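You operate a simulated robot arm through the tools that you are given. There is no shell and no other tool. Be economical: measure what you need, move in short steps, check, and stop when the job is done.

The job below is to be done with a simulated two-armed robot. You get a single attempt, and the scene is never put back.

JOB
Swap the plate in the bench clamp for the long one.
Fine: clamp the new plate with the lever; the old plate stands on the case table. Set down upright: what you pick out.

Only the result counts: the job must be done as asked and must still hold three seconds after the hand-in. Knocking over, shifting, dropping, spilling or breaking anything else fails it.

ROBOT AND FRAMES
Two 7-joint arms with fingered hands on one trunk, on a base that drives. Base frame: it is fixed to the floor where the robot stands at the start and does not move with it; the origin is under the middle of the robot, x ahead of it, y to its left, z up. Readings come in cm, rad, newtons and seconds.
The left shoulder is at the start at [7, 14.9, 93.5], the right one opposite. With the tool pointing down near the work surface each hand reaches from about 42 to 80 cm from the robot's upright axis, wherever it stands, measured 20 degrees to its own side. Places, roughly: bench clamp [60, 10, 60]; free end of the case table [80, 10, 60]; lever of the bench clamp [60, 0, 70]; rear cap (7x7x2 cm) [80, 20, 60]. Payload 3.6 kg a hand.
The tool frame of a hand sits at the grasp point between the pads (the TCP): z along the fingers, y along the line on which they close. The tips reach 2.5 cm beyond it. Largest opening 8.8 cm; the body of the gripper starts 2.9 cm behind the TCP. The gripper is a hand of 4 fingers: y runs from the thumb to the fingers, the wrist lies at [-1.3, -9.7, -16.2] in the tool frame, and closing takes about 1.5 s.
Orientation is that of the tool frame in the base frame, as a unit quaternion [w, x, y, z]. With the fingers straight down and the wrist toward the robot, the tool's x, y and z point along [0, 1, 0], [1, 0, 0] and [0, 0, -1] of the base frame.

CONTROLS
- The arms move only by the tool step_arm. It takes "left_commands", "right_commands" or both (then of equal length, played together; a hand with none holds still); each is a list of rows, each an object (a shift or turn left out is 0, a gripper value left out holds the last) with "slide": the shift along the base's x, y, z in units of 300 mm (1.0 is 300 mm), a list of three; "angular": the turn, a rotation vector about the base's x, y, z in units of 90 degrees (1.0 is 90 degrees), a list of three. In form: [{"slide": [x, y, z], "angular": [wx, wy, wz]}, ...]. A call has 1 to 20 rows; each row is the pose to reach, as a shift and turn from the pose commanded when the call began. "left_fingers" and "right_fingers" are, for a hand that has rows, the closure, from 0 (fully open) to 1 (shut), set as the call begins (left out, the last holds). A call with a number of a shift or a turn outside -1 to 1 is refused whole. Each row takes 0.2 s and may step no farther than 5 cm and 0.15 rad from the row before; otherwise, or with a gripper value out of range, the whole call is refused. Where a pose cannot be reached the arm comes as near as it can. A force on the tool above 40 N (or 10 N above the force at the start of the call, whichever is more), or a blocked arm, ends the call early, and 0.2 s more pass. Each finger travels about 4.5 cm/s and halts on what it meets, pressing with about 33 N; the grip force reading is that of the motor and also rises with nothing between the fingers. The clock runs only during rows and for 0.2 s after the last one: add rows that repeat a pose to give the fingers time. The reply holds the time, the measured pose of the TCP, the force on the tool along the base axes, the opening and the grip force, in the units named above and with some noise, with the torque about the TCP (base axes, N m) and any sound that the robot's microphone picked up.
- Cameras (640 x 400 px; columns grow to the right, rows downward): "scene" is now at [13.92, 2.4, 119.07]; the picture's right is [0.17, -0.99, 0.00], its down [-0.45, -0.08, -0.89] and it looks along [0.88, 0.15, -0.45] (base axes); focal length 262 px, centre (320, 200). "left" rides on the left gripper at [-6.4, -8.3, -9.8] in its tool frame; the picture's right is [-0.62, -0.37, 0.69], its down [0.71, -0.63, 0.30] and it looks along [0.32, 0.68, 0.65] (tool axes); focal length 265 px, centre (320, 200). "right" rides on the right gripper at [6.4, -8.3, -9.8] in its tool frame; the picture's right is [-0.62, 0.37, -0.69], its down [-0.71, -0.63, 0.30] and it looks along [-0.32, 0.68, 0.65] (tool axes); focal length 265 px, centre (320, 200). There is no depth. A picture from a camera that has moved, and an enlarged one, comes with that camera's place and axes in the base frame and with its lens. The place of the scene camera against the robot may be out by one fixed shift of up to 2.5 cm in any direction.
- get_image(camera): a new picture of that camera. No time passes.
- lift_body(by): slides the trunk up (or, below 0, down) by that many cm; the arms and the scene camera ride with it, the base frame stays. It gives what a move gives, with no picture.
- roll_base(legs): drives the robot by 1 to 6 legs, each [ahead, left, turn to the left] in cm, cm and rad, along the robot's own axes; the way and the turn of a leg run together, so that a leg with both is an arc; at most 150 cm and 3.142 rad a leg. The arms and the cameras ride along, it lands a little off, and it stops where it bumps. It gives what a move gives.
- hand_shape(shape, hand): the hand has 4 fingers and takes this shape, open, in about a second: jaw (thumb against the fingers, like two jaws); tri (thumb and two fingers); tip (a fingertip pinch); poke (one finger out to press); point (the index stretched); flat (the hand flat); cup (the hand cupped); fist (a fist). The gripper value then closes the fingers along that shape, each until it touches; the sizes above hold for jaw. It gives what a move gives, with no picture.
- aim_head(pan, tilt): turns the head with the scene camera to pan (to the left, within 1.501 rad either way) and tilt (down, from -0.506 to 1.204), counted from straight ahead of the robot. It gives what a move gives.
- enlarge(camera, box): a new picture of the part [left, top, right, bottom] of that camera's present view, enlarged. No time passes.
- hand_in(): hands the job in; it is judged then, once.

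Work in short steps. Places have to be worked out from the pictures, the camera data and where the tool is seen: move nearer, look again, correct. Check each grasp and each placing, and mend what went wrong. You have 120 turns and 100 pictures in all, those below and enlarged ones among them. Open the grippers and draw the arms clear of the work before you hand the job in, unless the task says otherwise; then end with one line.

The tools are called after "Request:" by a JSON object that holds its "api" and its "payload". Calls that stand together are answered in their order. step_arm: Moves the arms, as the interface text tells. Its arguments: {"type":"object","properties":{"left_commands":{"type":"array","items":{"type":"object","properties":{"slide":{"type":"array","items":{"type":"number"}},"angular":{"type":"array","items":{"type":"number"}}}}},"left_fingers":{"type":"number"},"right_commands":{"type":"array","items":{"type":"object","properties":{"slide":{"type":"array","items":{"type":"number"}},"angular":{"type":"array","items":{"type":"number"}}}}},"right_fingers":{"type":"number"}},"required":[]} The other tools are called the same way: lift_body (by) slides the trunk up or down; hand_shape (shape, hand) gives the hand a shape; roll_base (legs) drives the base; aim_head (pan, tilt) turns the head that bears the scene camera; get_image (camera) takes a picture; enlarge (camera, box) takes an enlarged picture of a part of a camera's view; hand_in () hands the job in.

At the start:

```text
clock: 0.0
left_tcp_pos: [45.88, 26.72, 88.91]
left_tcp_rot: [0.0, 0.707, 0.707, 0.001]
left_wrist_force: [0.4, 0.1, 0.2]
left_moment: [0.01, 0.02, 0.0]
left_finger_gap: 8.74
left_gripper_force: 0.0
left_shape: jaw
right_tcp_pos: [50.93, -12.92, 98.66]
right_tcp_rot: [-0.001, 0.707, 0.707, 0.0]
right_wrist_force: [0.6, -0.3, -0.2]
right_moment: [-0.02, 0.0, 0.01]
right_finger_gap: 8.77
right_gripper_force: 0.0
right_shape: jaw
trunk travel left (down, up): [-42.5, 51.5]
robot x, y, heading: [-0.06, -0.33, -0.003]
head pan, tilt: [0.166, 0.469]
```

scene: 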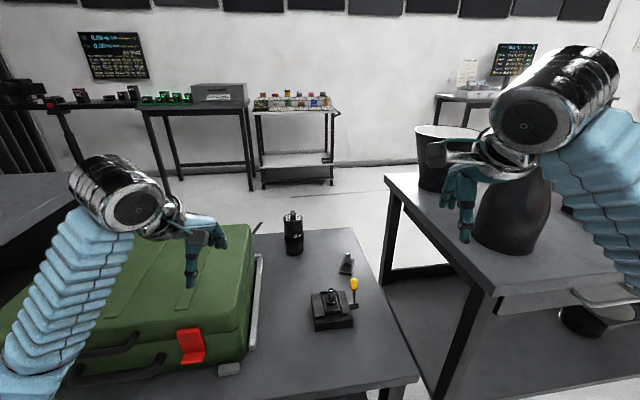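
right: 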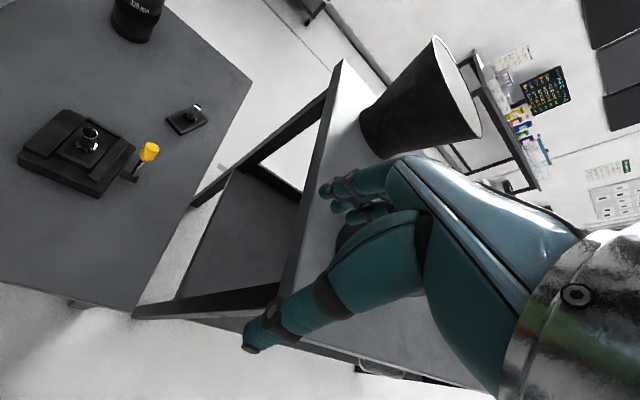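
left: 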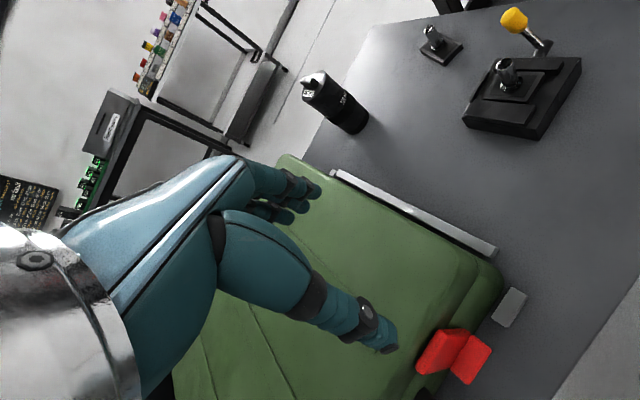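

The scene shows a bench clamp with a plate, a small plate beyond it, a black cylinder and a green case. I look closer before moving.

Request:
{"api": "enlarge", "payload": {"camera": "scene", "box": [240, 190, 420, 350]}}

Request:
{"api": "enlarge", "payload": {"camera": "right", "box": [0, 0, 260, 220]}}

Request:
{"api": "enlarge", "payload": {"camera": "left", "box": [280, 0, 640, 200]}}

```text
2.50 times, centred on (330, 270) of scene
camera zoom: at [13.92, 2.4, 119.07], right [0.17, -0.99, 0.0], down [-0.45, -0.08, -0.89], along [0.88, 0.15, -0.45], focal length 654 px, centre (295, 25)
```

zoom: 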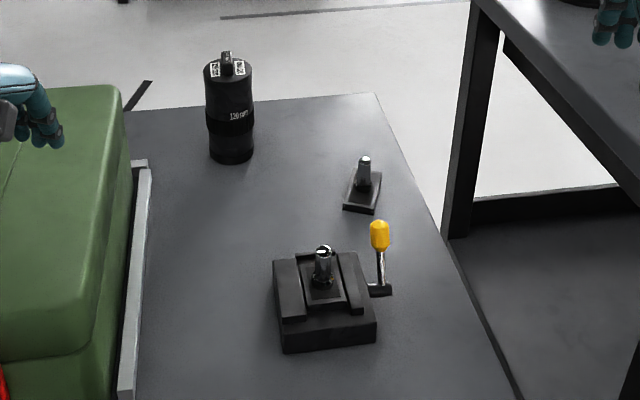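

```text
1.82 times, centred on (130, 110) of right
camera zoom: at [42.53, -6.48, 108.58], right [0.37, -0.62, 0.69], down [-0.63, -0.71, -0.3], along [0.68, -0.32, -0.65], focal length 483 px, centre (666, 364)
```

zoom: 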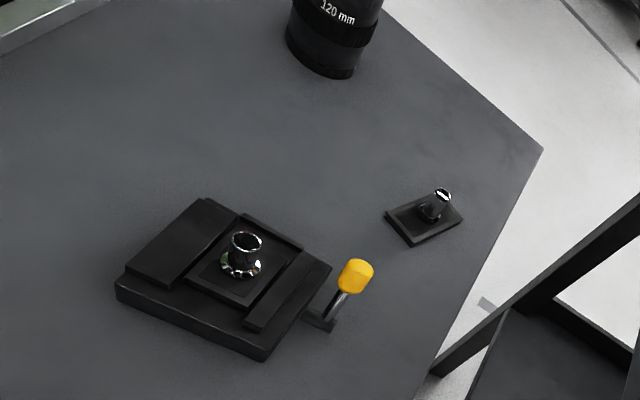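

```text
1.78 times, centred on (460, 100) of left
camera zoom: at [37.69, 20.36, 98.74], right [-0.37, -0.62, -0.69], down [-0.63, 0.71, -0.3], along [0.68, 0.32, -0.65], focal length 472 px, centre (71, 378)
```

zoom: 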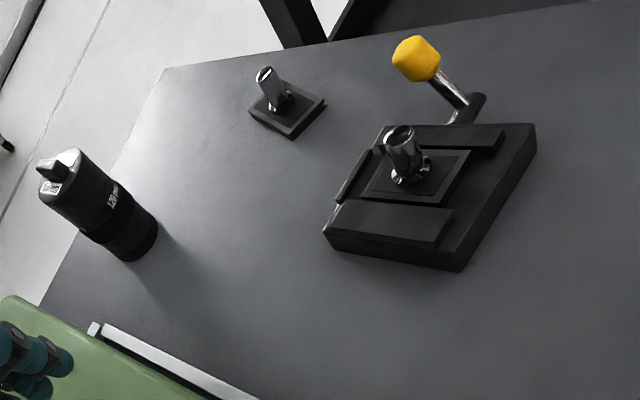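

The free plate beyond the clamp seems about 7 x 4.4 cm; I look around for other candidates before deciding it is the long one.

Request:
{"api": "enlarge", "payload": {"camera": "scene", "box": [290, 235, 370, 335]}}

Request:
{"api": "enlarge", "payload": {"camera": "scene", "box": [270, 195, 320, 260]}}

Request:
{"api": "aim_head", "payload": {"pan": -0.5, "tilt": 0.6}}

Request:
{"api": "get_image", "payload": {"camera": "scene"}}

Request:
{"api": "aim_head", "payload": {"pan": 0.7, "tilt": 0.6}}

Request:
{"api": "get_image", "payload": {"camera": "scene"}}

```text
4.00 times, centred on (330, 285) of scene
camera zoom: at [13.92, 2.4, 119.07], right [0.17, -0.99, 0.0], down [-0.45, -0.08, -0.89], along [0.88, 0.15, -0.45], focal length 1047 px, centre (280, -140)
```

zoom: 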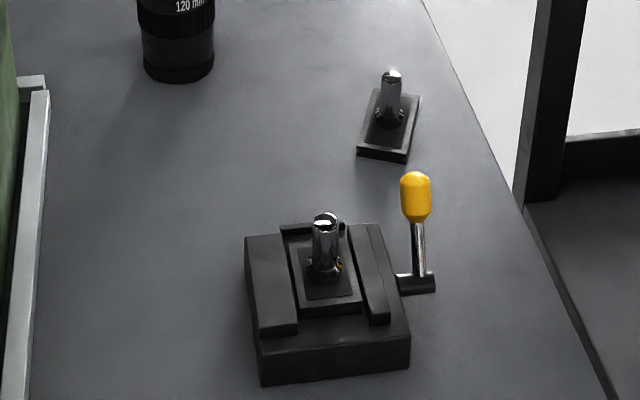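

```text
6.15 times, centred on (295, 228) of scene
camera zoom: at [13.92, 2.4, 119.07], right [0.17, -0.99, 0.0], down [-0.45, -0.08, -0.89], along [0.88, 0.15, -0.45], focal length 1611 px, centre (474, 31)
```

zoom: 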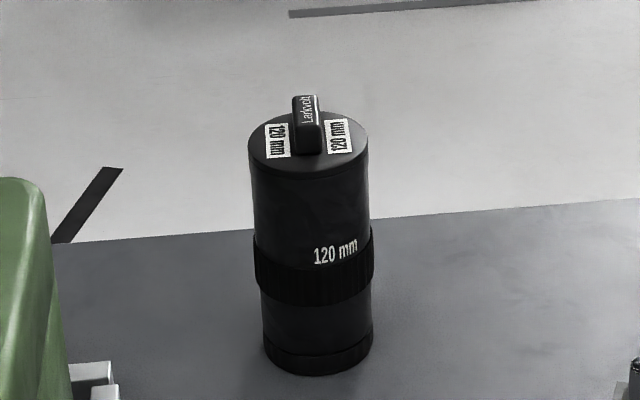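

```text
clock: 1.0
left_tcp_pos: [45.98, 26.56, 88.98]
left_tcp_rot: [0.001, 0.707, 0.707, 0.0]
left_wrist_force: [-0.6, 0.6, -0.5]
left_moment: [-0.02, 0.0, -0.02]
left_finger_gap: 8.79
left_gripper_force: 0.0
left_shape: jaw
right_tcp_pos: [50.91, -12.77, 98.84]
right_tcp_rot: [0.0, 0.707, 0.707, -0.001]
right_wrist_force: [-0.2, -0.2, -0.5]
right_moment: [-0.03, -0.01, -0.02]
right_finger_gap: 8.79
right_gripper_force: 0.0
right_shape: jaw
trunk travel left (down, up): [-42.5, 51.5]
robot x, y, heading: [0.08, -0.06, -0.001]
head pan, tilt: [-0.499, 0.6]
```

```text
91 pictures are left
camera scene: at [12.65, -3.34, 117.9], right [-0.48, -0.88, 0.0], down [-0.5, 0.27, -0.83], along [0.72, -0.39, -0.56], focal length 262 px, centre (320, 200)
```

scene: 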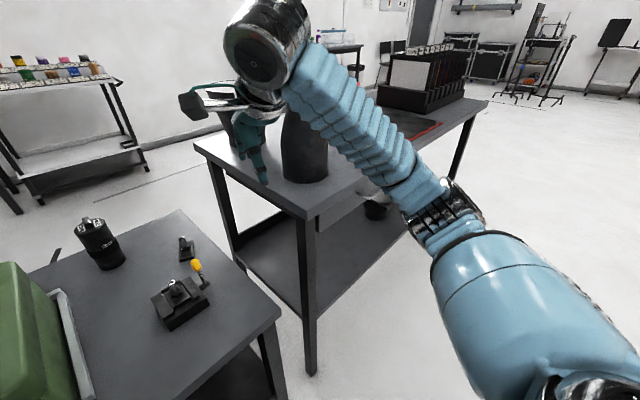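

```text
clock: 2.4
left_tcp_pos: [46.09, 26.7, 89.02]
left_tcp_rot: [0.0, 0.707, 0.707, 0.0]
left_wrist_force: [0.2, 0.4, 0.4]
left_moment: [-0.03, 0.02, -0.01]
left_finger_gap: 8.74
left_gripper_force: 0.1
left_shape: jaw
right_tcp_pos: [51.02, -13.0, 98.8]
right_tcp_rot: [-0.001, 0.707, 0.708, -0.001]
right_wrist_force: [-0.6, 0.7, -0.5]
right_moment: [0.01, 0.01, -0.01]
right_finger_gap: 8.77
right_gripper_force: 0.0
right_shape: jaw
trunk travel left (down, up): [-42.5, 51.5]
robot x, y, heading: [-0.0, 0.04, -0.004]
head pan, tilt: [0.7, 0.6]
```

```text
90 pictures are left
camera scene: at [11.65, 6.57, 117.9], right [0.64, -0.77, 0.0], down [-0.43, -0.36, -0.83], along [0.63, 0.53, -0.56], focal length 262 px, centre (320, 200)
```

scene: 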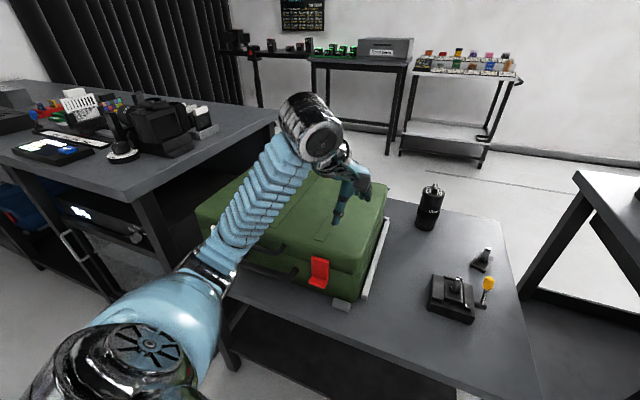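

Only the free plate at about (81, 5) looks like another candidate. I bring the left hand closer to view both plates and the lever.

Request:
{"api": "step_arm", "payload": {"left_commands": [{"slide": [0, -0.13, -0.05]}, {"slide": [0, -0.26, -0.1]}, {"slide": [0, -0.39, -0.15]}, {"slide": [0, -0.5, -0.2]}, {"slide": [0, -0.6, -0.25]}, {"slide": [0, -0.6, -0.25]}]}}

Request:
{"api": "get_image", "payload": {"camera": "left"}}

```text
clock: 3.8
left_tcp_pos: [45.68, 8.72, 81.43]
left_tcp_rot: [0.0, 0.707, 0.707, -0.001]
left_wrist_force: [0.8, 0.3, 0.1]
left_moment: [0.0, 0.03, 0.04]
left_finger_gap: 8.75
left_gripper_force: 0.0
left_shape: jaw
right_tcp_pos: [50.94, -12.78, 98.82]
right_tcp_rot: [0.0, 0.707, 0.707, 0.001]
right_wrist_force: [-0.9, -0.1, 0.1]
right_moment: [-0.01, -0.02, -0.02]
right_finger_gap: 8.75
right_gripper_force: 0.2
right_shape: jaw
trunk travel left (down, up): [-42.5, 51.5]
robot x, y, heading: [0.17, 0.1, -0.002]
head pan, tilt: [0.7, 0.6]
```

```text
89 pictures are left
camera left: at [37.49, 2.31, 91.22], right [-0.37, -0.62, -0.69], down [-0.63, 0.71, -0.31], along [0.68, 0.32, -0.65], focal length 265 px, centre (320, 200)
```

left: 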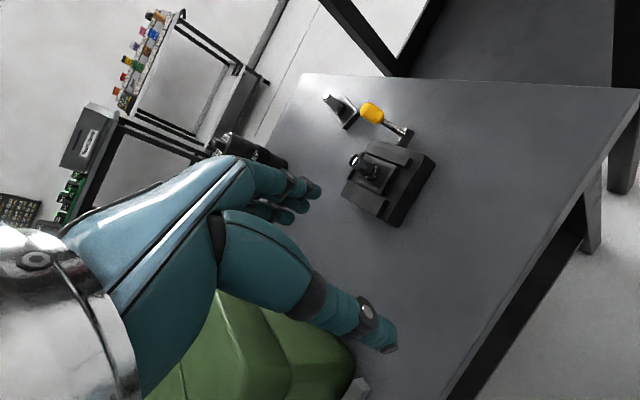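

Request:
{"api": "enlarge", "payload": {"camera": "left", "box": [300, 80, 450, 235]}}

Request:
{"api": "aim_head", "payload": {"pan": 0.1, "tilt": 0.75}}

Request:
{"api": "get_image", "payload": {"camera": "scene"}}

```text
2.58 times, centred on (375, 158) of left
camera zoom: at [37.49, 2.31, 91.22], right [-0.37, -0.62, -0.69], down [-0.63, 0.71, -0.31], along [0.68, 0.32, -0.65], focal length 685 px, centre (178, 310)
```

zoom: 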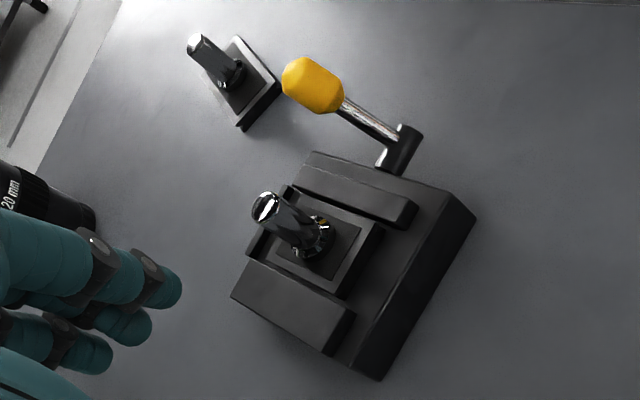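

```text
clock: 4.8
left_tcp_pos: [45.83, 8.66, 81.47]
left_tcp_rot: [0.0, 0.708, 0.707, 0.0]
left_wrist_force: [0.4, -0.1, -0.4]
left_moment: [0.0, -0.02, -0.02]
left_finger_gap: 8.77
left_gripper_force: 0.1
left_shape: jaw
right_tcp_pos: [51.0, -12.95, 98.71]
right_tcp_rot: [0.0, 0.707, 0.707, 0.0]
right_wrist_force: [-0.8, -0.2, 0.2]
right_moment: [-0.01, -0.03, 0.0]
right_finger_gap: 8.79
right_gripper_force: 0.1
right_shape: jaw
trunk travel left (down, up): [-42.5, 51.5]
robot x, y, heading: [0.04, 0.02, 0.004]
head pan, tilt: [0.099, 0.75]
```

```text
87 pictures are left
camera scene: at [13.12, 1.72, 116.61], right [0.1, -0.99, 0.0], down [-0.68, -0.07, -0.73], along [0.73, 0.07, -0.68], focal length 262 px, centre (320, 200)
```

scene: 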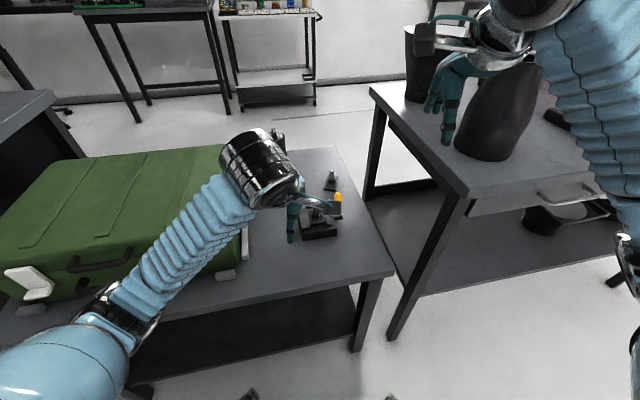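

Triangulating from two left-camera views: clamped plate's stud top ≈ (59.6, 6.4, 70.3), free plate's stud top ≈ (78.1, 3.3, 67), lever knob ≈ (63.7, 1.2, 69.4), clamp yawed about +15°. The free plate (about 7 cm) is longer than the clamped one (about 5-6). I zoom in on the lever.

Request:
{"api": "enlarge", "payload": {"camera": "left", "box": [350, 90, 420, 134]}}

Request:
{"api": "enlarge", "payload": {"camera": "right", "box": [10, 90, 170, 210]}}

```text
9.09 times, centred on (385, 112) of left
camera zoom: at [37.49, 2.31, 91.23], right [-0.37, -0.62, -0.69], down [-0.63, 0.71, -0.3], along [0.68, 0.32, -0.65], focal length 2413 px, centre (-271, 1000)
```

zoom: 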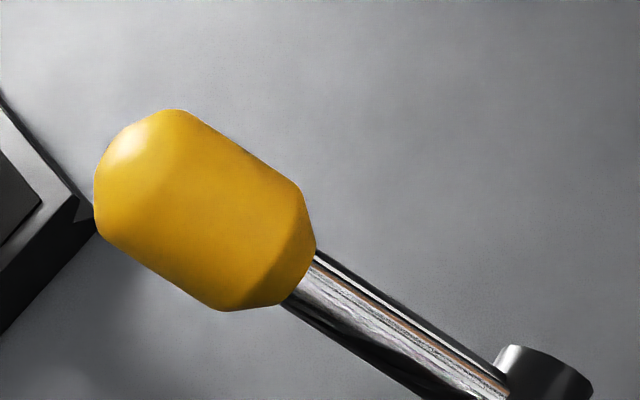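

```text
3.33 times, centred on (90, 150) of right
camera zoom: at [42.52, -6.48, 108.59], right [0.37, -0.62, 0.69], down [-0.63, -0.71, -0.3], along [0.68, -0.32, -0.65], focal length 885 px, centre (1087, 367)
```

zoom: 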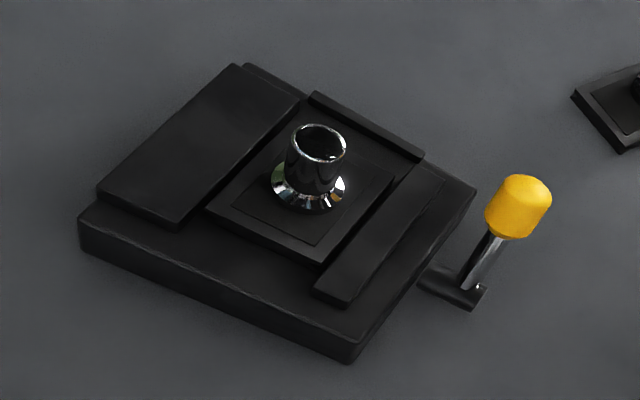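

The lever swings about a horizontal shaft sticking out of the clamp's right side, so it moves along the clamp's x'. I retract the left arm and bring the right hand, yawed 15°, above the knob to straddle it.

Request:
{"api": "step_arm", "payload": {"left_commands": [{"slide": [-0.03, 0.14, 0.05]}, {"slide": [-0.06, 0.28, 0.1]}, {"slide": [-0.06, 0.42, 0.15]}, {"slide": [-0.06, 0.56, 0.2]}, {"slide": [-0.06, 0.65, 0.25]}, {"slide": [-0.06, 0.65, 0.25]}, {"slide": [-0.06, 0.65, 0.25]}, {"slide": [-0.06, 0.65, 0.25]}, {"slide": [-0.06, 0.65, 0.25]}], "right_commands": [{"slide": [0, 0, 0]}, {"slide": [0.07, 0.07, -0.08]}, {"slide": [0.14, 0.14, -0.16], "angular": [0, 0, 0.05]}, {"slide": [0.21, 0.21, -0.24], "angular": [0, 0, 0.1]}, {"slide": [0.28, 0.28, -0.34], "angular": [0, 0, 0.167]}, {"slide": [0.35, 0.37, -0.44], "angular": [0, 0, 0.167]}, {"slide": [0.42, 0.45, -0.55], "angular": [0, 0, 0.167]}, {"slide": [0.42, 0.46, -0.6], "angular": [0, 0, 0.167]}, {"slide": [0.42, 0.46, -0.6], "angular": [0, 0, 0.167]}]}}

Request:
{"api": "get_image", "payload": {"camera": "right"}}

Request:
{"api": "get_image", "payload": {"camera": "left"}}

```text
clock: 6.8
left_tcp_pos: [44.09, 28.34, 88.8]
left_tcp_rot: [0.0, 0.707, 0.708, 0.0]
left_wrist_force: [0.7, 0.1, 0.3]
left_moment: [0.0, -0.01, -0.02]
left_finger_gap: 8.76
left_gripper_force: 0.1
left_shape: jaw
right_tcp_pos: [63.78, 1.23, 80.66]
right_tcp_rot: [0.001, 0.608, 0.794, -0.001]
right_wrist_force: [0.7, 0.2, 0.0]
right_moment: [-0.02, 0.02, 0.01]
right_finger_gap: 8.76
right_gripper_force: 0.1
right_shape: jaw
trunk travel left (down, up): [-42.5, 51.5]
robot x, y, heading: [-0.08, -0.22, -0.0]
head pan, tilt: [0.099, 0.75]
```

```text
84 pictures are left
camera right: at [53.88, 5.28, 90.42], right [0.52, -0.5, 0.69], down [-0.42, -0.85, -0.3], along [0.74, -0.14, -0.65], focal length 265 px, centre (320, 200)
```

right: 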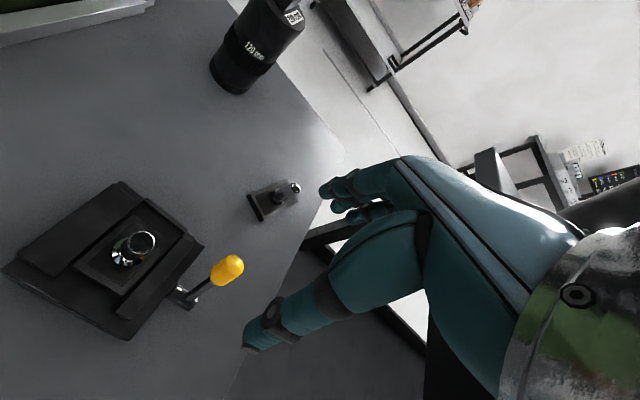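

```text
83 pictures are left
camera left: at [35.75, 21.96, 98.65], right [-0.37, -0.62, -0.69], down [-0.63, 0.71, -0.3], along [0.68, 0.32, -0.65], focal length 265 px, centre (320, 200)
```

left: 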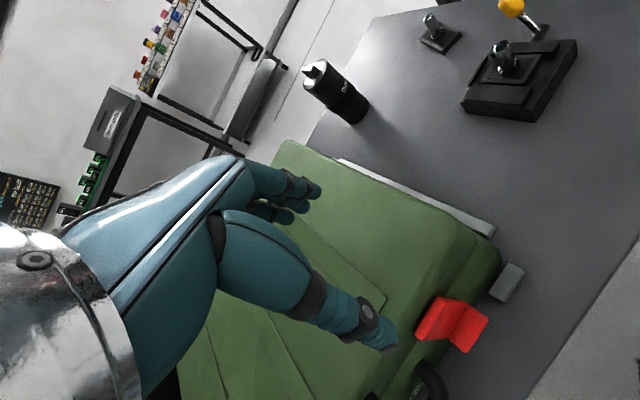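

Right-camera ray to the knob confirms (63.6, 1.1, 69.4). I lower the straddling hand to z≈70 around the knob.

Request:
{"api": "step_arm", "payload": {"right_commands": [{"slide": [0, 0, -0.12]}, {"slide": [0, 0, -0.22]}, {"slide": [0, 0, -0.3]}, {"slide": [0, 0, -0.355]}, {"slide": [0, 0, -0.355]}]}}

Request:
{"api": "get_image", "payload": {"camera": "right"}}

Request:
{"api": "enlarge", "payload": {"camera": "left", "box": [400, 0, 600, 130]}}

```text
clock: 8.0
left_tcp_pos: [44.04, 28.2, 88.86]
left_tcp_rot: [0.0, 0.707, 0.707, 0.0]
left_wrist_force: [-0.7, 0.1, 0.7]
left_moment: [0.02, -0.01, -0.02]
left_finger_gap: 8.77
left_gripper_force: 0.1
left_shape: jaw
right_tcp_pos: [63.55, 0.88, 70.07]
right_tcp_rot: [0.0, 0.609, 0.793, 0.0]
right_wrist_force: [0.1, 0.7, -0.7]
right_moment: [-0.02, 0.02, -0.01]
right_finger_gap: 8.77
right_gripper_force: 0.2
right_shape: jaw
trunk travel left (down, up): [-42.5, 51.5]
robot x, y, heading: [-0.18, 0.07, 0.003]
head pan, tilt: [0.099, 0.75]
```

```text
82 pictures are left
camera right: at [53.75, 4.96, 79.81], right [0.52, -0.5, 0.69], down [-0.42, -0.85, -0.3], along [0.74, -0.14, -0.65], focal length 265 px, centre (320, 200)
```

right: 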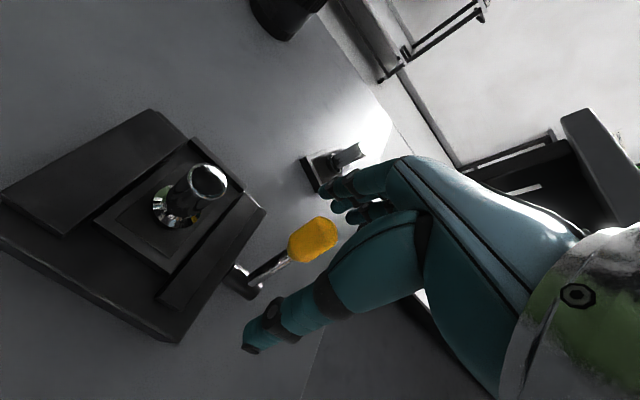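

```text
3.08 times, centred on (500, 65) of left
camera zoom: at [35.73, 21.92, 98.67], right [-0.37, -0.62, -0.69], down [-0.63, 0.71, -0.3], along [0.68, 0.32, -0.65], focal length 817 px, centre (-234, 615)
```

zoom: 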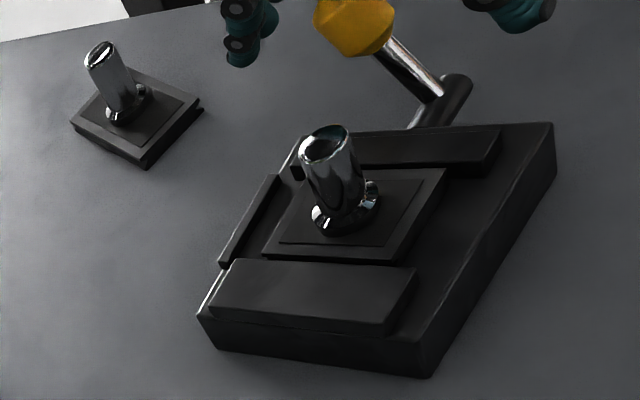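

The knob sits between thumb and fingers. I partly close the hand around it without gripping.

Request:
{"api": "step_arm", "payload": {"right_commands": [{"slide": [0, 0, 0]}, {"slide": [0, 0, 0]}, {"slide": [0, 0, 0]}, {"slide": [0, 0, 0]}, {"slide": [0, 0, 0]}, {"slide": [0, 0, 0]}, {"slide": [0, 0, 0]}, {"slide": [0, 0, 0]}], "right_fingers": 0.65}}

Request:
{"api": "get_image", "payload": {"camera": "right"}}

```text
clock: 9.8
left_tcp_pos: [43.96, 28.23, 88.89]
left_tcp_rot: [0.0, 0.707, 0.707, -0.001]
left_wrist_force: [-1.1, -0.5, 1.1]
left_moment: [-0.03, 0.02, 0.0]
left_finger_gap: 8.73
left_gripper_force: 0.0
left_shape: jaw
right_tcp_pos: [63.5, 0.94, 69.91]
right_tcp_rot: [0.0, 0.609, 0.794, 0.001]
right_wrist_force: [0.0, -0.6, -0.2]
right_moment: [0.0, 0.01, 0.0]
right_finger_gap: 3.13
right_gripper_force: 0.0
right_shape: jaw
trunk travel left (down, up): [-42.5, 51.5]
robot x, y, heading: [0.05, 0.07, 0.0]
head pan, tilt: [0.099, 0.75]
```

```text
80 pictures are left
camera right: at [53.76, 4.96, 79.82], right [0.52, -0.5, 0.69], down [-0.42, -0.85, -0.3], along [0.74, -0.14, -0.65], focal length 265 px, centre (320, 200)
```

right: 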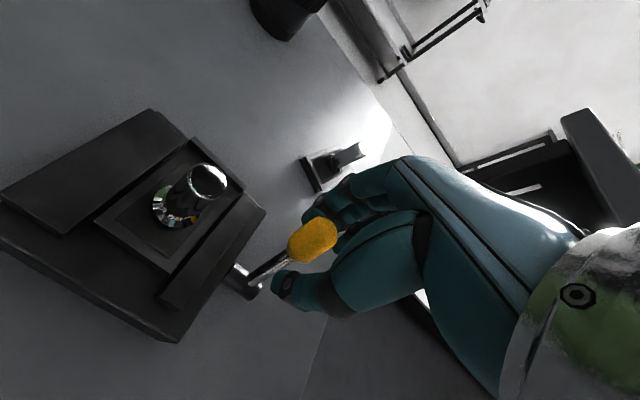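

Now I pull gently 1.6 cm along -x' (toward the robot) to test the lever.

Request:
{"api": "step_arm", "payload": {"right_commands": [{"slide": [-0.013, -0.0035, 0]}, {"slide": [-0.026, -0.007, 0]}, {"slide": [-0.039, -0.0105, 0]}, {"slide": [-0.052, -0.014, 0]}]}}

Request:
{"api": "enlarge", "payload": {"camera": "left", "box": [400, 0, 600, 130]}}

```text
clock: 10.8
left_tcp_pos: [44.13, 28.34, 88.82]
left_tcp_rot: [0.0, 0.707, 0.707, 0.0]
left_wrist_force: [0.0, -0.5, 0.8]
left_moment: [0.07, 0.0, 0.0]
left_finger_gap: 8.8
left_gripper_force: 0.1
left_shape: jaw
right_tcp_pos: [62.0, 0.61, 69.96]
right_tcp_rot: [0.0, 0.608, 0.794, 0.0]
right_wrist_force: [1.5, -0.3, 0.2]
right_moment: [0.03, -0.01, 0.02]
right_finger_gap: 3.21
right_gripper_force: 0.1
right_shape: jaw
trunk travel left (down, up): [-42.5, 51.5]
robot x, y, heading: [0.01, -0.51, 0.002]
head pan, tilt: [0.099, 0.75]
```

```text
3.08 times, centred on (500, 65) of left
camera zoom: at [35.74, 21.93, 98.66], right [-0.37, -0.62, -0.69], down [-0.63, 0.71, -0.3], along [0.68, 0.32, -0.65], focal length 817 px, centre (-234, 615)
```

zoom: 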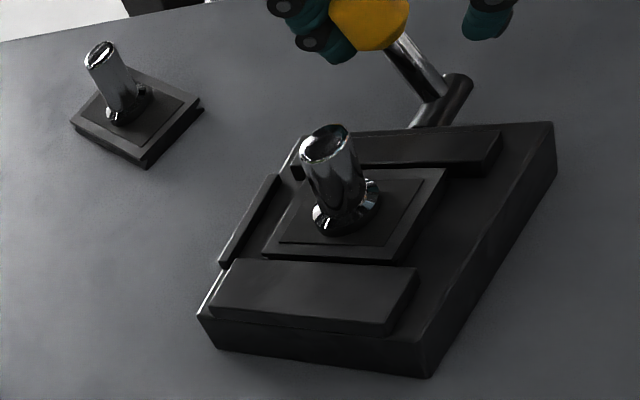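

The lever yields toward the robot with only about 1.5 N. I follow its arc further.

Request:
{"api": "step_arm", "payload": {"right_commands": [{"slide": [-0.02, -0.0054, -0.002]}, {"slide": [-0.04, -0.0107, -0.006]}, {"slide": [-0.06, -0.016, -0.014]}, {"slide": [-0.08, -0.0214, -0.024]}, {"slide": [-0.1, -0.0268, -0.036]}, {"slide": [-0.115, -0.031, -0.046]}]}}

Request:
{"api": "enlarge", "payload": {"camera": "left", "box": [400, 0, 600, 130]}}

Request:
{"api": "get_image", "payload": {"camera": "right"}}

```text
clock: 12.2
left_tcp_pos: [44.14, 28.27, 88.68]
left_tcp_rot: [0.0, 0.707, 0.707, 0.0]
left_wrist_force: [0.5, 0.1, 0.9]
left_moment: [0.0, -0.01, 0.01]
left_finger_gap: 8.76
left_gripper_force: 0.0
left_shape: jaw
right_tcp_pos: [58.56, -0.29, 68.91]
right_tcp_rot: [0.001, 0.608, 0.794, 0.002]
right_wrist_force: [2.5, 2.3, 3.3]
right_moment: [0.11, -0.13, 0.04]
right_finger_gap: 3.28
right_gripper_force: 0.1
right_shape: jaw
trunk travel left (down, up): [-42.5, 51.5]
robot x, y, heading: [0.17, -0.21, 0.003]
head pan, tilt: [0.099, 0.75]
```

```text
3.08 times, centred on (500, 65) of left
camera zoom: at [35.72, 21.95, 98.67], right [-0.37, -0.62, -0.69], down [-0.63, 0.71, -0.3], along [0.68, 0.32, -0.65], focal length 817 px, centre (-234, 615)
```

zoom: 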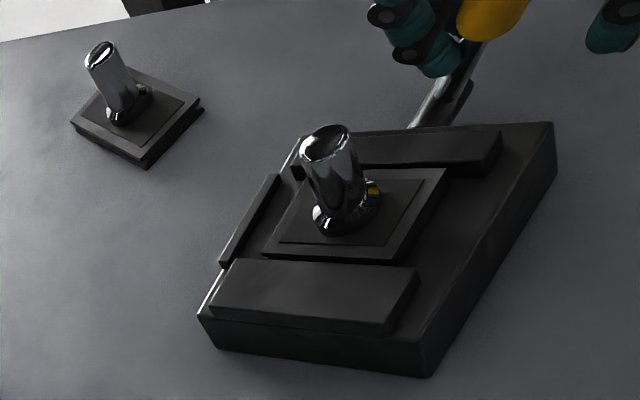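

```text
77 pictures are left
camera right: at [48.71, 3.66, 78.73], right [0.51, -0.5, 0.69], down [-0.42, -0.85, -0.31], along [0.75, -0.14, -0.65], focal length 265 px, centre (320, 200)
```

right: 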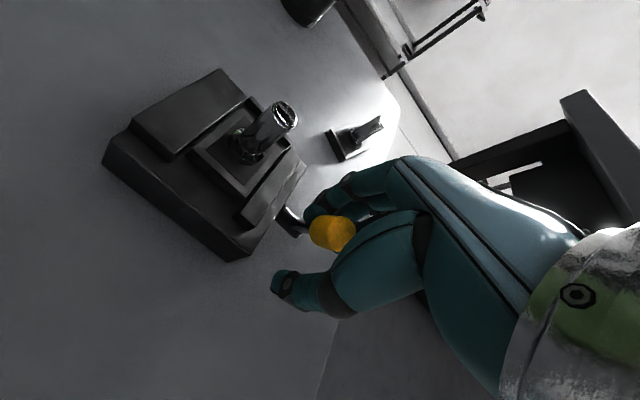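

Lever is at roughly 40° now, still light. I keep following the arc back and down.

Request:
{"api": "step_arm", "payload": {"right_commands": [{"slide": [-0.018, -0.005, -0.02]}, {"slide": [-0.034, -0.009, -0.04]}, {"slide": [-0.05, -0.0134, -0.062]}, {"slide": [-0.062, -0.0166, -0.084]}]}}

Request:
{"api": "enlarge", "payload": {"camera": "left", "box": [440, 0, 640, 130]}}

Request:
{"api": "get_image", "payload": {"camera": "right"}}

```text
clock: 13.2
left_tcp_pos: [43.99, 28.32, 88.95]
left_tcp_rot: [0.001, 0.707, 0.707, 0.001]
left_wrist_force: [0.5, 0.3, -0.1]
left_moment: [-0.02, -0.01, 0.0]
left_finger_gap: 8.8
left_gripper_force: 0.0
left_shape: jaw
right_tcp_pos: [56.67, -0.74, 66.99]
right_tcp_rot: [0.004, 0.608, 0.794, 0.007]
right_wrist_force: [16.9, 10.0, 25.7]
right_moment: [0.11, -0.5, 0.09]
right_finger_gap: 3.69
right_gripper_force: 0.1
right_shape: jaw
trunk travel left (down, up): [-42.5, 51.5]
robot x, y, heading: [0.04, 0.2, 0.002]
head pan, tilt: [0.099, 0.75]
```

```text
3.08 times, centred on (540, 65) of left
camera zoom: at [35.62, 22.05, 98.72], right [-0.37, -0.62, -0.69], down [-0.63, 0.71, -0.31], along [0.68, 0.32, -0.65], focal length 817 px, centre (-357, 615)
```

zoom: 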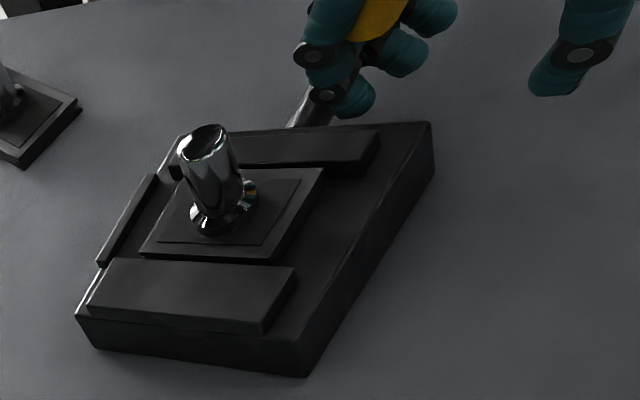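

```text
75 pictures are left
camera right: at [46.78, 3.22, 76.62], right [0.5, -0.51, 0.7], down [-0.42, -0.85, -0.32], along [0.76, -0.13, -0.64], focal length 265 px, centre (320, 200)
```

right: 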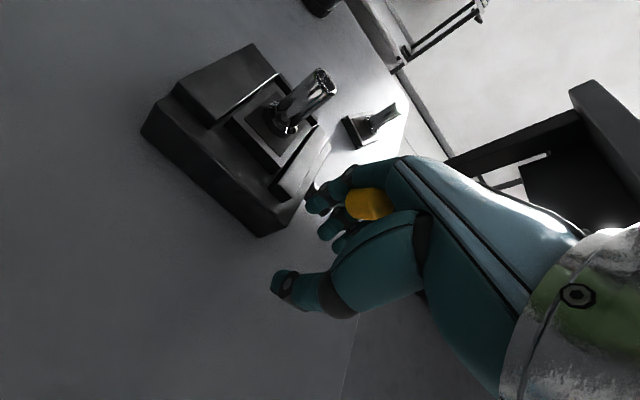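

Upward force jumped to about 26 N, so it's either the end stop or my fingertips hit something. I back off upward along the arc and look.

Request:
{"api": "step_arm", "payload": {"right_commands": [{"slide": [-0.02, -0.005, 0.06]}, {"slide": [-0.03, -0.01, 0.15]}, {"slide": [-0.03, -0.01, 0.26]}, {"slide": [-0.03, -0.01, 0.26]}]}}

Request:
{"api": "get_image", "payload": {"camera": "right"}}

Request:
{"api": "enlarge", "payload": {"camera": "left", "box": [440, 0, 640, 130]}}

```text
clock: 14.2
left_tcp_pos: [44.05, 28.14, 89.0]
left_tcp_rot: [0.0, 0.707, 0.707, 0.0]
left_wrist_force: [-0.5, 0.4, -0.1]
left_moment: [0.01, -0.02, 0.02]
left_finger_gap: 8.77
left_gripper_force: 0.0
left_shape: jaw
right_tcp_pos: [55.49, -1.31, 74.19]
right_tcp_rot: [-0.001, 0.609, 0.793, 0.0]
right_wrist_force: [-1.4, 0.4, -0.2]
right_moment: [0.04, 0.0, -0.01]
right_finger_gap: 3.08
right_gripper_force: 0.1
right_shape: jaw
trunk travel left (down, up): [-42.5, 51.5]
robot x, y, heading: [-0.34, -0.22, -0.002]
head pan, tilt: [0.099, 0.75]
```

```text
74 pictures are left
camera right: at [45.65, 2.72, 84.03], right [0.52, -0.5, 0.69], down [-0.42, -0.85, -0.3], along [0.74, -0.14, -0.65], focal length 265 px, centre (320, 200)
```

right: 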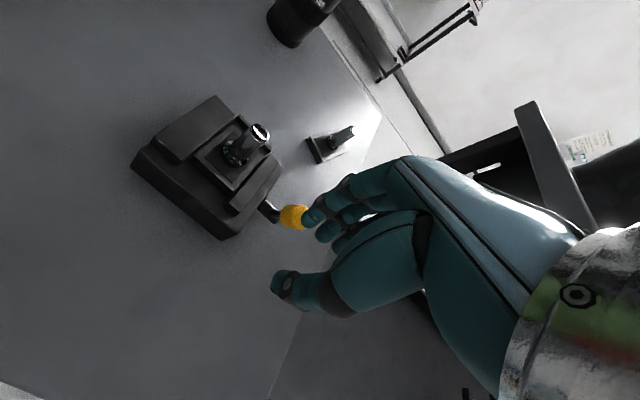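

```text
3.08 times, centred on (540, 65) of left
camera zoom: at [35.62, 21.84, 98.73], right [-0.37, -0.62, -0.69], down [-0.63, 0.71, -0.3], along [0.68, 0.33, -0.65], focal length 817 px, centre (-357, 615)
```

zoom: 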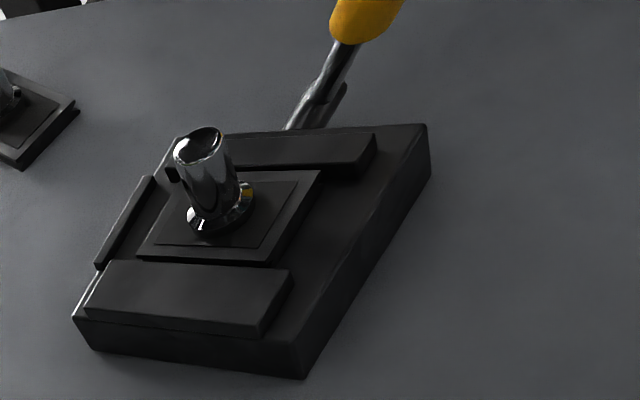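

Knob now triangulates to about (60.1, -0.5, 67.5), roughly halfway down, and the jaw hasn't visibly moved. I close the hand and press from above on the knob to see if there is more travel.

Request:
{"api": "step_arm", "payload": {"right_commands": [{"slide": [0.06, -0.01, 0.03]}, {"slide": [0.12, -0.01, 0.03]}, {"slide": [0.12, -0.01, 0.03]}, {"slide": [0.12, -0.01, 0.03]}, {"slide": [0.12, -0.01, 0.03]}, {"slide": [0.12, -0.01, -0.03]}, {"slide": [0.12, -0.01, -0.08]}, {"slide": [0.115, -0.01, -0.12]}, {"slide": [0.11, -0.01, -0.16]}], "right_fingers": 1.0}}

Request:
{"api": "get_image", "payload": {"camera": "right"}}

Request:
{"api": "enlarge", "payload": {"camera": "left", "box": [440, 0, 640, 130]}}

```text
clock: 16.2
left_tcp_pos: [43.96, 28.17, 88.89]
left_tcp_rot: [0.0, 0.707, 0.707, 0.002]
left_wrist_force: [0.3, 0.5, 0.7]
left_moment: [0.0, -0.01, 0.0]
left_finger_gap: 8.8
left_gripper_force: 0.2
left_shape: jaw
right_tcp_pos: [58.6, -1.56, 68.78]
right_tcp_rot: [-0.003, 0.607, 0.794, -0.003]
right_wrist_force: [-1.8, 0.2, -0.5]
right_moment: [0.04, -0.06, -0.02]
right_finger_gap: 0.01
right_gripper_force: 33.1
right_shape: jaw
trunk travel left (down, up): [-42.5, 51.5]
robot x, y, heading: [0.19, 0.19, 0.004]
head pan, tilt: [0.099, 0.75]
```

```text
72 pictures are left
camera right: at [48.87, 2.47, 78.84], right [0.53, -0.5, 0.69], down [-0.42, -0.86, -0.3], along [0.74, -0.13, -0.66], focal length 265 px, centre (320, 200)
```

right: 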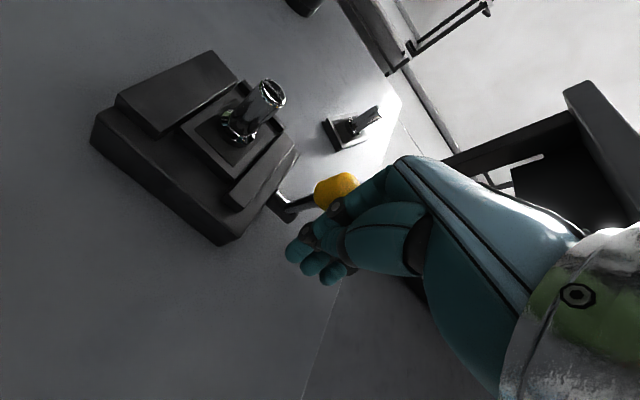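

```text
3.08 times, centred on (540, 65) of left
camera zoom: at [35.56, 21.85, 98.73], right [-0.37, -0.62, -0.69], down [-0.63, 0.71, -0.3], along [0.69, 0.33, -0.65], focal length 817 px, centre (-357, 615)
```

zoom: 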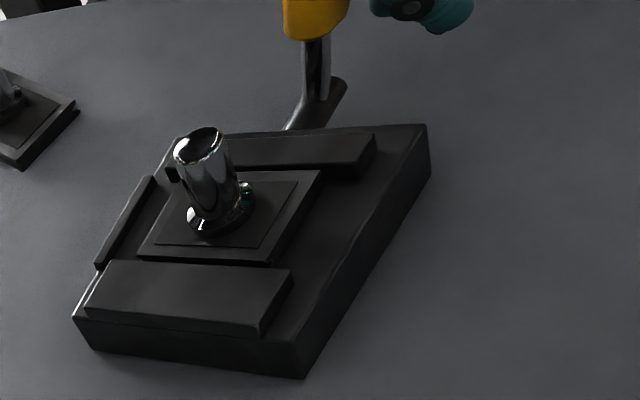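

The closed fingers went in front of the knob and nudged it back up; the lever moves freely and stays where put. I rise, pass to its far side, and sweep it back and down with closed fingers, a bit further outboard.

Request:
{"api": "step_arm", "payload": {"right_commands": [{"slide": [-0.02, -0.01, 0.1]}, {"slide": [-0.02, -0.01, 0.23]}, {"slide": [0.08, 0.0, 0.24]}, {"slide": [0.18, 0.02, 0.24]}, {"slide": [0.22, 0.03, 0.18]}, {"slide": [0.22, 0.03, 0.1]}, {"slide": [0.22, 0.03, 0.06]}, {"slide": [0.18, 0.02, 0.06]}, {"slide": [0.13, 0.0, 0.05]}, {"slide": [0.08, -0.01, 0.04]}, {"slide": [0.05, -0.02, 0.02]}]}}

Request:
{"api": "get_image", "payload": {"camera": "right"}}

Request:
{"api": "enlarge", "payload": {"camera": "left", "box": [440, 0, 640, 130]}}

```text
clock: 18.6
left_tcp_pos: [44.09, 28.2, 88.89]
left_tcp_rot: [0.0, 0.707, 0.707, 0.0]
left_wrist_force: [-0.6, -0.2, -0.3]
left_moment: [0.01, 0.04, 0.03]
left_finger_gap: 8.78
left_gripper_force: 0.0
left_shape: jaw
right_tcp_pos: [60.54, -2.14, 69.98]
right_tcp_rot: [0.0, 0.609, 0.793, 0.0]
right_wrist_force: [0.0, 0.5, -0.5]
right_moment: [0.01, -0.02, -0.02]
right_finger_gap: 0.03
right_gripper_force: 32.2
right_shape: jaw
trunk travel left (down, up): [-42.5, 51.5]
robot x, y, heading: [0.07, 0.0, 0.0]
head pan, tilt: [0.099, 0.75]
```

```text
70 pictures are left
camera right: at [50.75, 1.85, 79.79], right [0.52, -0.5, 0.69], down [-0.42, -0.85, -0.3], along [0.74, -0.14, -0.65], focal length 265 px, centre (320, 200)
```

right: 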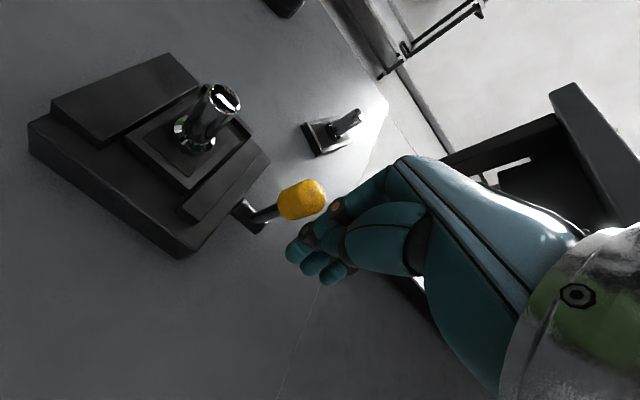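

```text
3.08 times, centred on (540, 65) of left
camera zoom: at [35.74, 21.92, 98.66], right [-0.37, -0.62, -0.69], down [-0.63, 0.71, -0.3], along [0.68, 0.32, -0.65], focal length 817 px, centre (-357, 615)
```

zoom: 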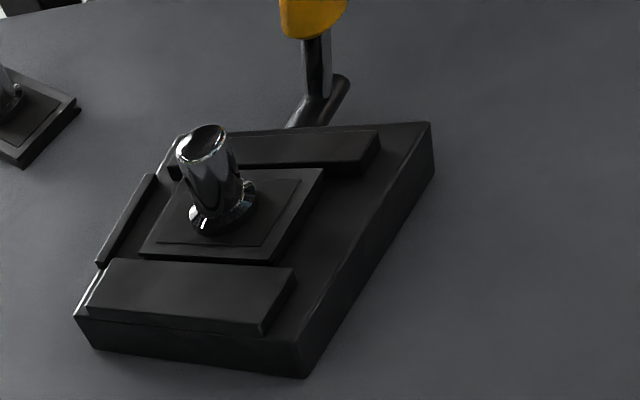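

I passed outboard of the knob (knob ≈ (61.9, 0.2, 68.8)). I repeat the sweep aligned with the lever's plane.

Request:
{"api": "step_arm", "payload": {"right_commands": [{"slide": [0.0, -0.02, 0.08]}, {"slide": [0.0, -0.0, 0.2]}, {"slide": [0.08, 0.06, 0.2]}, {"slide": [0.16, 0.1, 0.18]}, {"slide": [0.17, 0.1, 0.08]}, {"slide": [0.17, 0.1, 0.0]}, {"slide": [0.17, 0.1, -0.02]}, {"slide": [0.13, 0.09, -0.02]}, {"slide": [0.09, 0.08, -0.02]}, {"slide": [0.05, 0.065, -0.025]}, {"slide": [0.01, 0.05, -0.03]}, {"slide": [-0.02, 0.04, -0.04]}]}}

Request:
{"api": "get_image", "payload": {"camera": "right"}}

Request:
{"api": "enlarge", "payload": {"camera": "left", "box": [440, 0, 640, 130]}}

```text
clock: 21.2
left_tcp_pos: [44.28, 28.24, 88.75]
left_tcp_rot: [0.0, 0.707, 0.707, -0.001]
left_wrist_force: [-0.3, -0.5, 0.7]
left_moment: [0.03, 0.01, 0.02]
left_finger_gap: 8.76
left_gripper_force: 0.1
left_shape: jaw
right_tcp_pos: [60.28, -1.25, 68.54]
right_tcp_rot: [0.002, 0.611, 0.792, 0.003]
right_wrist_force: [29.3, -9.0, 10.3]
right_moment: [0.09, 0.25, -0.19]
right_finger_gap: 0.02
right_gripper_force: 33.2
right_shape: jaw
trunk travel left (down, up): [-42.5, 51.5]
robot x, y, heading: [-0.25, 0.06, 0.001]
head pan, tilt: [0.099, 0.75]
```

```text
68 pictures are left
camera right: at [50.51, 2.75, 78.39], right [0.51, -0.51, 0.7], down [-0.43, -0.85, -0.31], along [0.75, -0.14, -0.65], focal length 265 px, centre (320, 200)
```

right: 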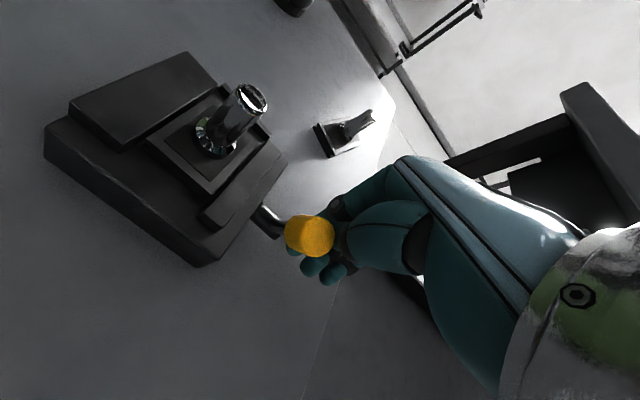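

```text
3.08 times, centred on (540, 65) of left
camera zoom: at [36.0, 21.83, 98.6], right [-0.37, -0.62, -0.69], down [-0.63, 0.71, -0.3], along [0.68, 0.33, -0.66], focal length 817 px, centre (-357, 615)
```

zoom: 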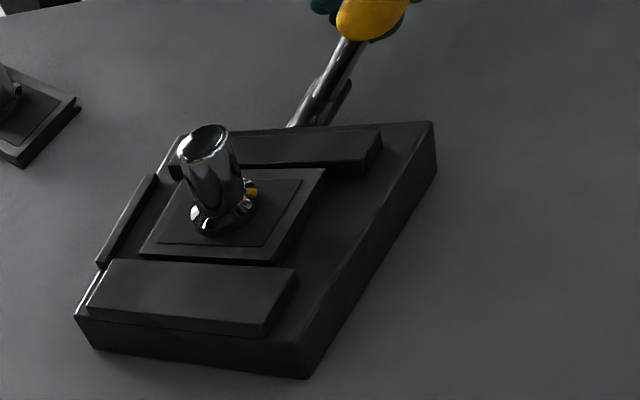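

Again blocked at the same angle with ~30 N, so that's the end stop about 45–50° back: presumably the open end. I withdraw the right hand up and away, and bring the left hand (yawed 15°) above the clamped plate's stud.

Request:
{"api": "step_arm", "payload": {"right_commands": [{"slide": [0.03, 0.01, 0.05]}, {"slide": [0.03, -0.03, 0.17]}, {"slide": [0.0, -0.12, 0.28]}, {"slide": [-0.1, -0.24, 0.34]}, {"slide": [-0.2, -0.36, 0.4]}, {"slide": [-0.3, -0.46, 0.45]}, {"slide": [-0.35, -0.5, 0.5]}, {"slide": [-0.35, -0.5, 0.5]}], "right_fingers": 0.3}}

Request:
{"api": "step_arm", "payload": {"left_commands": [{"slide": [0.08, -0.12, 0]}, {"slide": [0.16, -0.24, 0], "angular": [0, 0, 0.05]}, {"slide": [0.24, -0.36, -0.04], "angular": [0, 0, 0.1]}, {"slide": [0.32, -0.48, -0.08], "angular": [0, 0, 0.15]}, {"slide": [0.4, -0.58, -0.14], "angular": [0, 0, 0.167]}, {"slide": [0.47, -0.68, -0.22], "angular": [0, 0, 0.167]}, {"slide": [0.513, -0.727, -0.3], "angular": [0, 0, 0.167]}, {"slide": [0.513, -0.727, -0.35], "angular": [0, 0, 0.167]}, {"slide": [0.513, -0.727, -0.35], "angular": [0, 0, 0.167]}]}}

Request:
{"api": "get_image", "payload": {"camera": "left"}}

Request:
{"api": "get_image", "payload": {"camera": "right"}}

```text
refused: row 4 steps farther than a row can; nothing moved
```

```text
clock: 23.2
left_tcp_pos: [59.71, 6.22, 78.26]
left_tcp_rot: [-0.001, 0.608, 0.794, -0.001]
left_wrist_force: [-0.4, 0.4, 0.7]
left_moment: [-0.01, -0.01, 0.01]
left_finger_gap: 8.78
left_gripper_force: 0.2
left_shape: jaw
right_tcp_pos: [60.18, -1.21, 68.51]
right_tcp_rot: [0.001, 0.61, 0.792, 0.001]
right_wrist_force: [24.4, -15.4, 12.0]
right_moment: [0.17, 0.23, -0.1]
right_finger_gap: 0.0
right_gripper_force: 32.8
right_shape: jaw
trunk travel left (down, up): [-42.5, 51.5]
robot x, y, heading: [-0.01, -0.1, -0.003]
head pan, tilt: [0.099, 0.75]
```

```text
66 pictures are left
camera left: at [53.4, -2.09, 87.94], right [-0.2, -0.69, -0.69], down [-0.79, 0.53, -0.3], along [0.58, 0.49, -0.65], focal length 265 px, centre (320, 200)
```

left: 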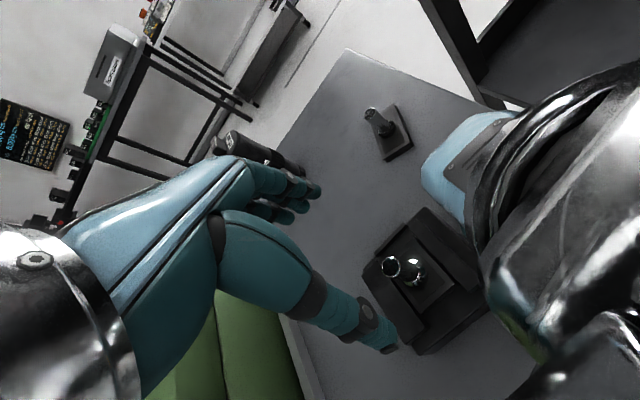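

```text
65 pictures are left
camera right: at [50.39, 2.75, 78.28], right [0.51, -0.51, 0.69], down [-0.43, -0.85, -0.31], along [0.75, -0.14, -0.65], focal length 265 px, centre (320, 200)
```

right: 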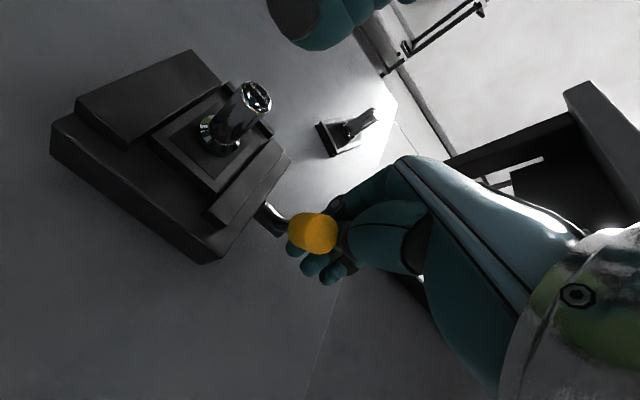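

The right withdrawal was refused for a long step, and the hands are close but not touching. I move the right hand out sideways with shorter rows.

Request:
{"api": "step_arm", "payload": {"right_commands": [{"slide": [0.02, -0.03, 0.03]}, {"slide": [0.02, -0.12, 0.1]}, {"slide": [0.0, -0.24, 0.16]}, {"slide": [-0.04, -0.36, 0.22]}, {"slide": [-0.1, -0.46, 0.3]}, {"slide": [-0.18, -0.54, 0.38]}, {"slide": [-0.25, -0.58, 0.46]}, {"slide": [-0.25, -0.58, 0.46]}], "right_fingers": 0.3}}

Request:
{"api": "get_image", "payload": {"camera": "right"}}

Request:
{"api": "enlarge", "payload": {"camera": "left", "box": [300, 80, 560, 380]}}

```text
clock: 25.0
left_tcp_pos: [59.7, 6.41, 78.14]
left_tcp_rot: [0.0, 0.609, 0.793, -0.001]
left_wrist_force: [0.4, -0.6, -0.3]
left_moment: [0.01, -0.02, -0.01]
left_finger_gap: 8.75
left_gripper_force: 0.0
left_shape: jaw
right_tcp_pos: [52.35, -18.42, 82.56]
right_tcp_rot: [0.0, 0.61, 0.793, 0.0]
right_wrist_force: [-0.2, 0.7, 0.3]
right_moment: [-0.02, 0.01, 0.03]
right_finger_gap: 6.16
right_gripper_force: 0.1
right_shape: jaw
trunk travel left (down, up): [-42.5, 51.5]
robot x, y, heading: [-0.19, -0.17, 0.001]
head pan, tilt: [0.099, 0.75]
```

```text
64 pictures are left
camera right: at [42.54, -14.44, 92.37], right [0.52, -0.5, 0.69], down [-0.42, -0.85, -0.3], along [0.74, -0.14, -0.65], focal length 265 px, centre (320, 200)
```

right: 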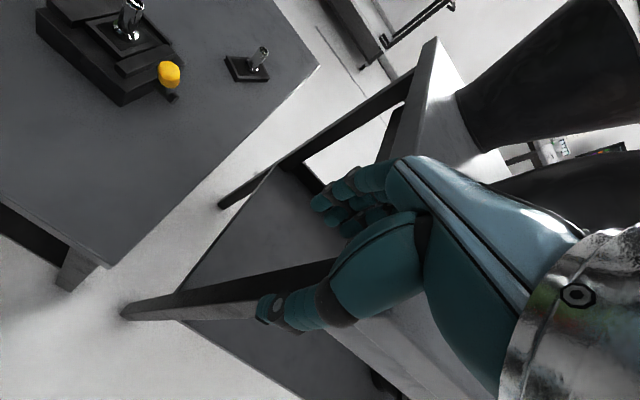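

```text
1.33 times, centred on (430, 230) of left
camera zoom: at [53.25, -1.91, 88.04], right [-0.2, -0.69, -0.69], down [-0.79, 0.53, -0.3], along [0.58, 0.49, -0.65], focal length 354 px, centre (173, 160)
```

zoom: 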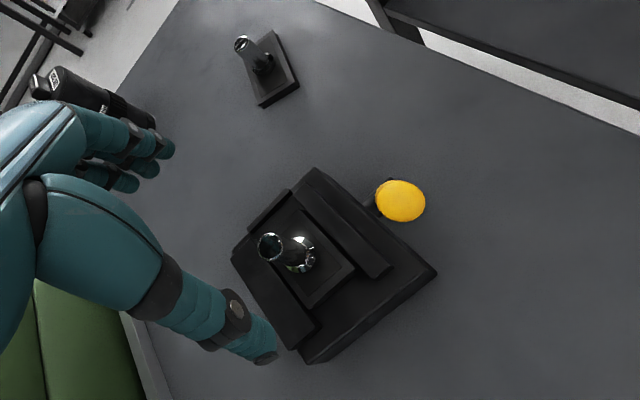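

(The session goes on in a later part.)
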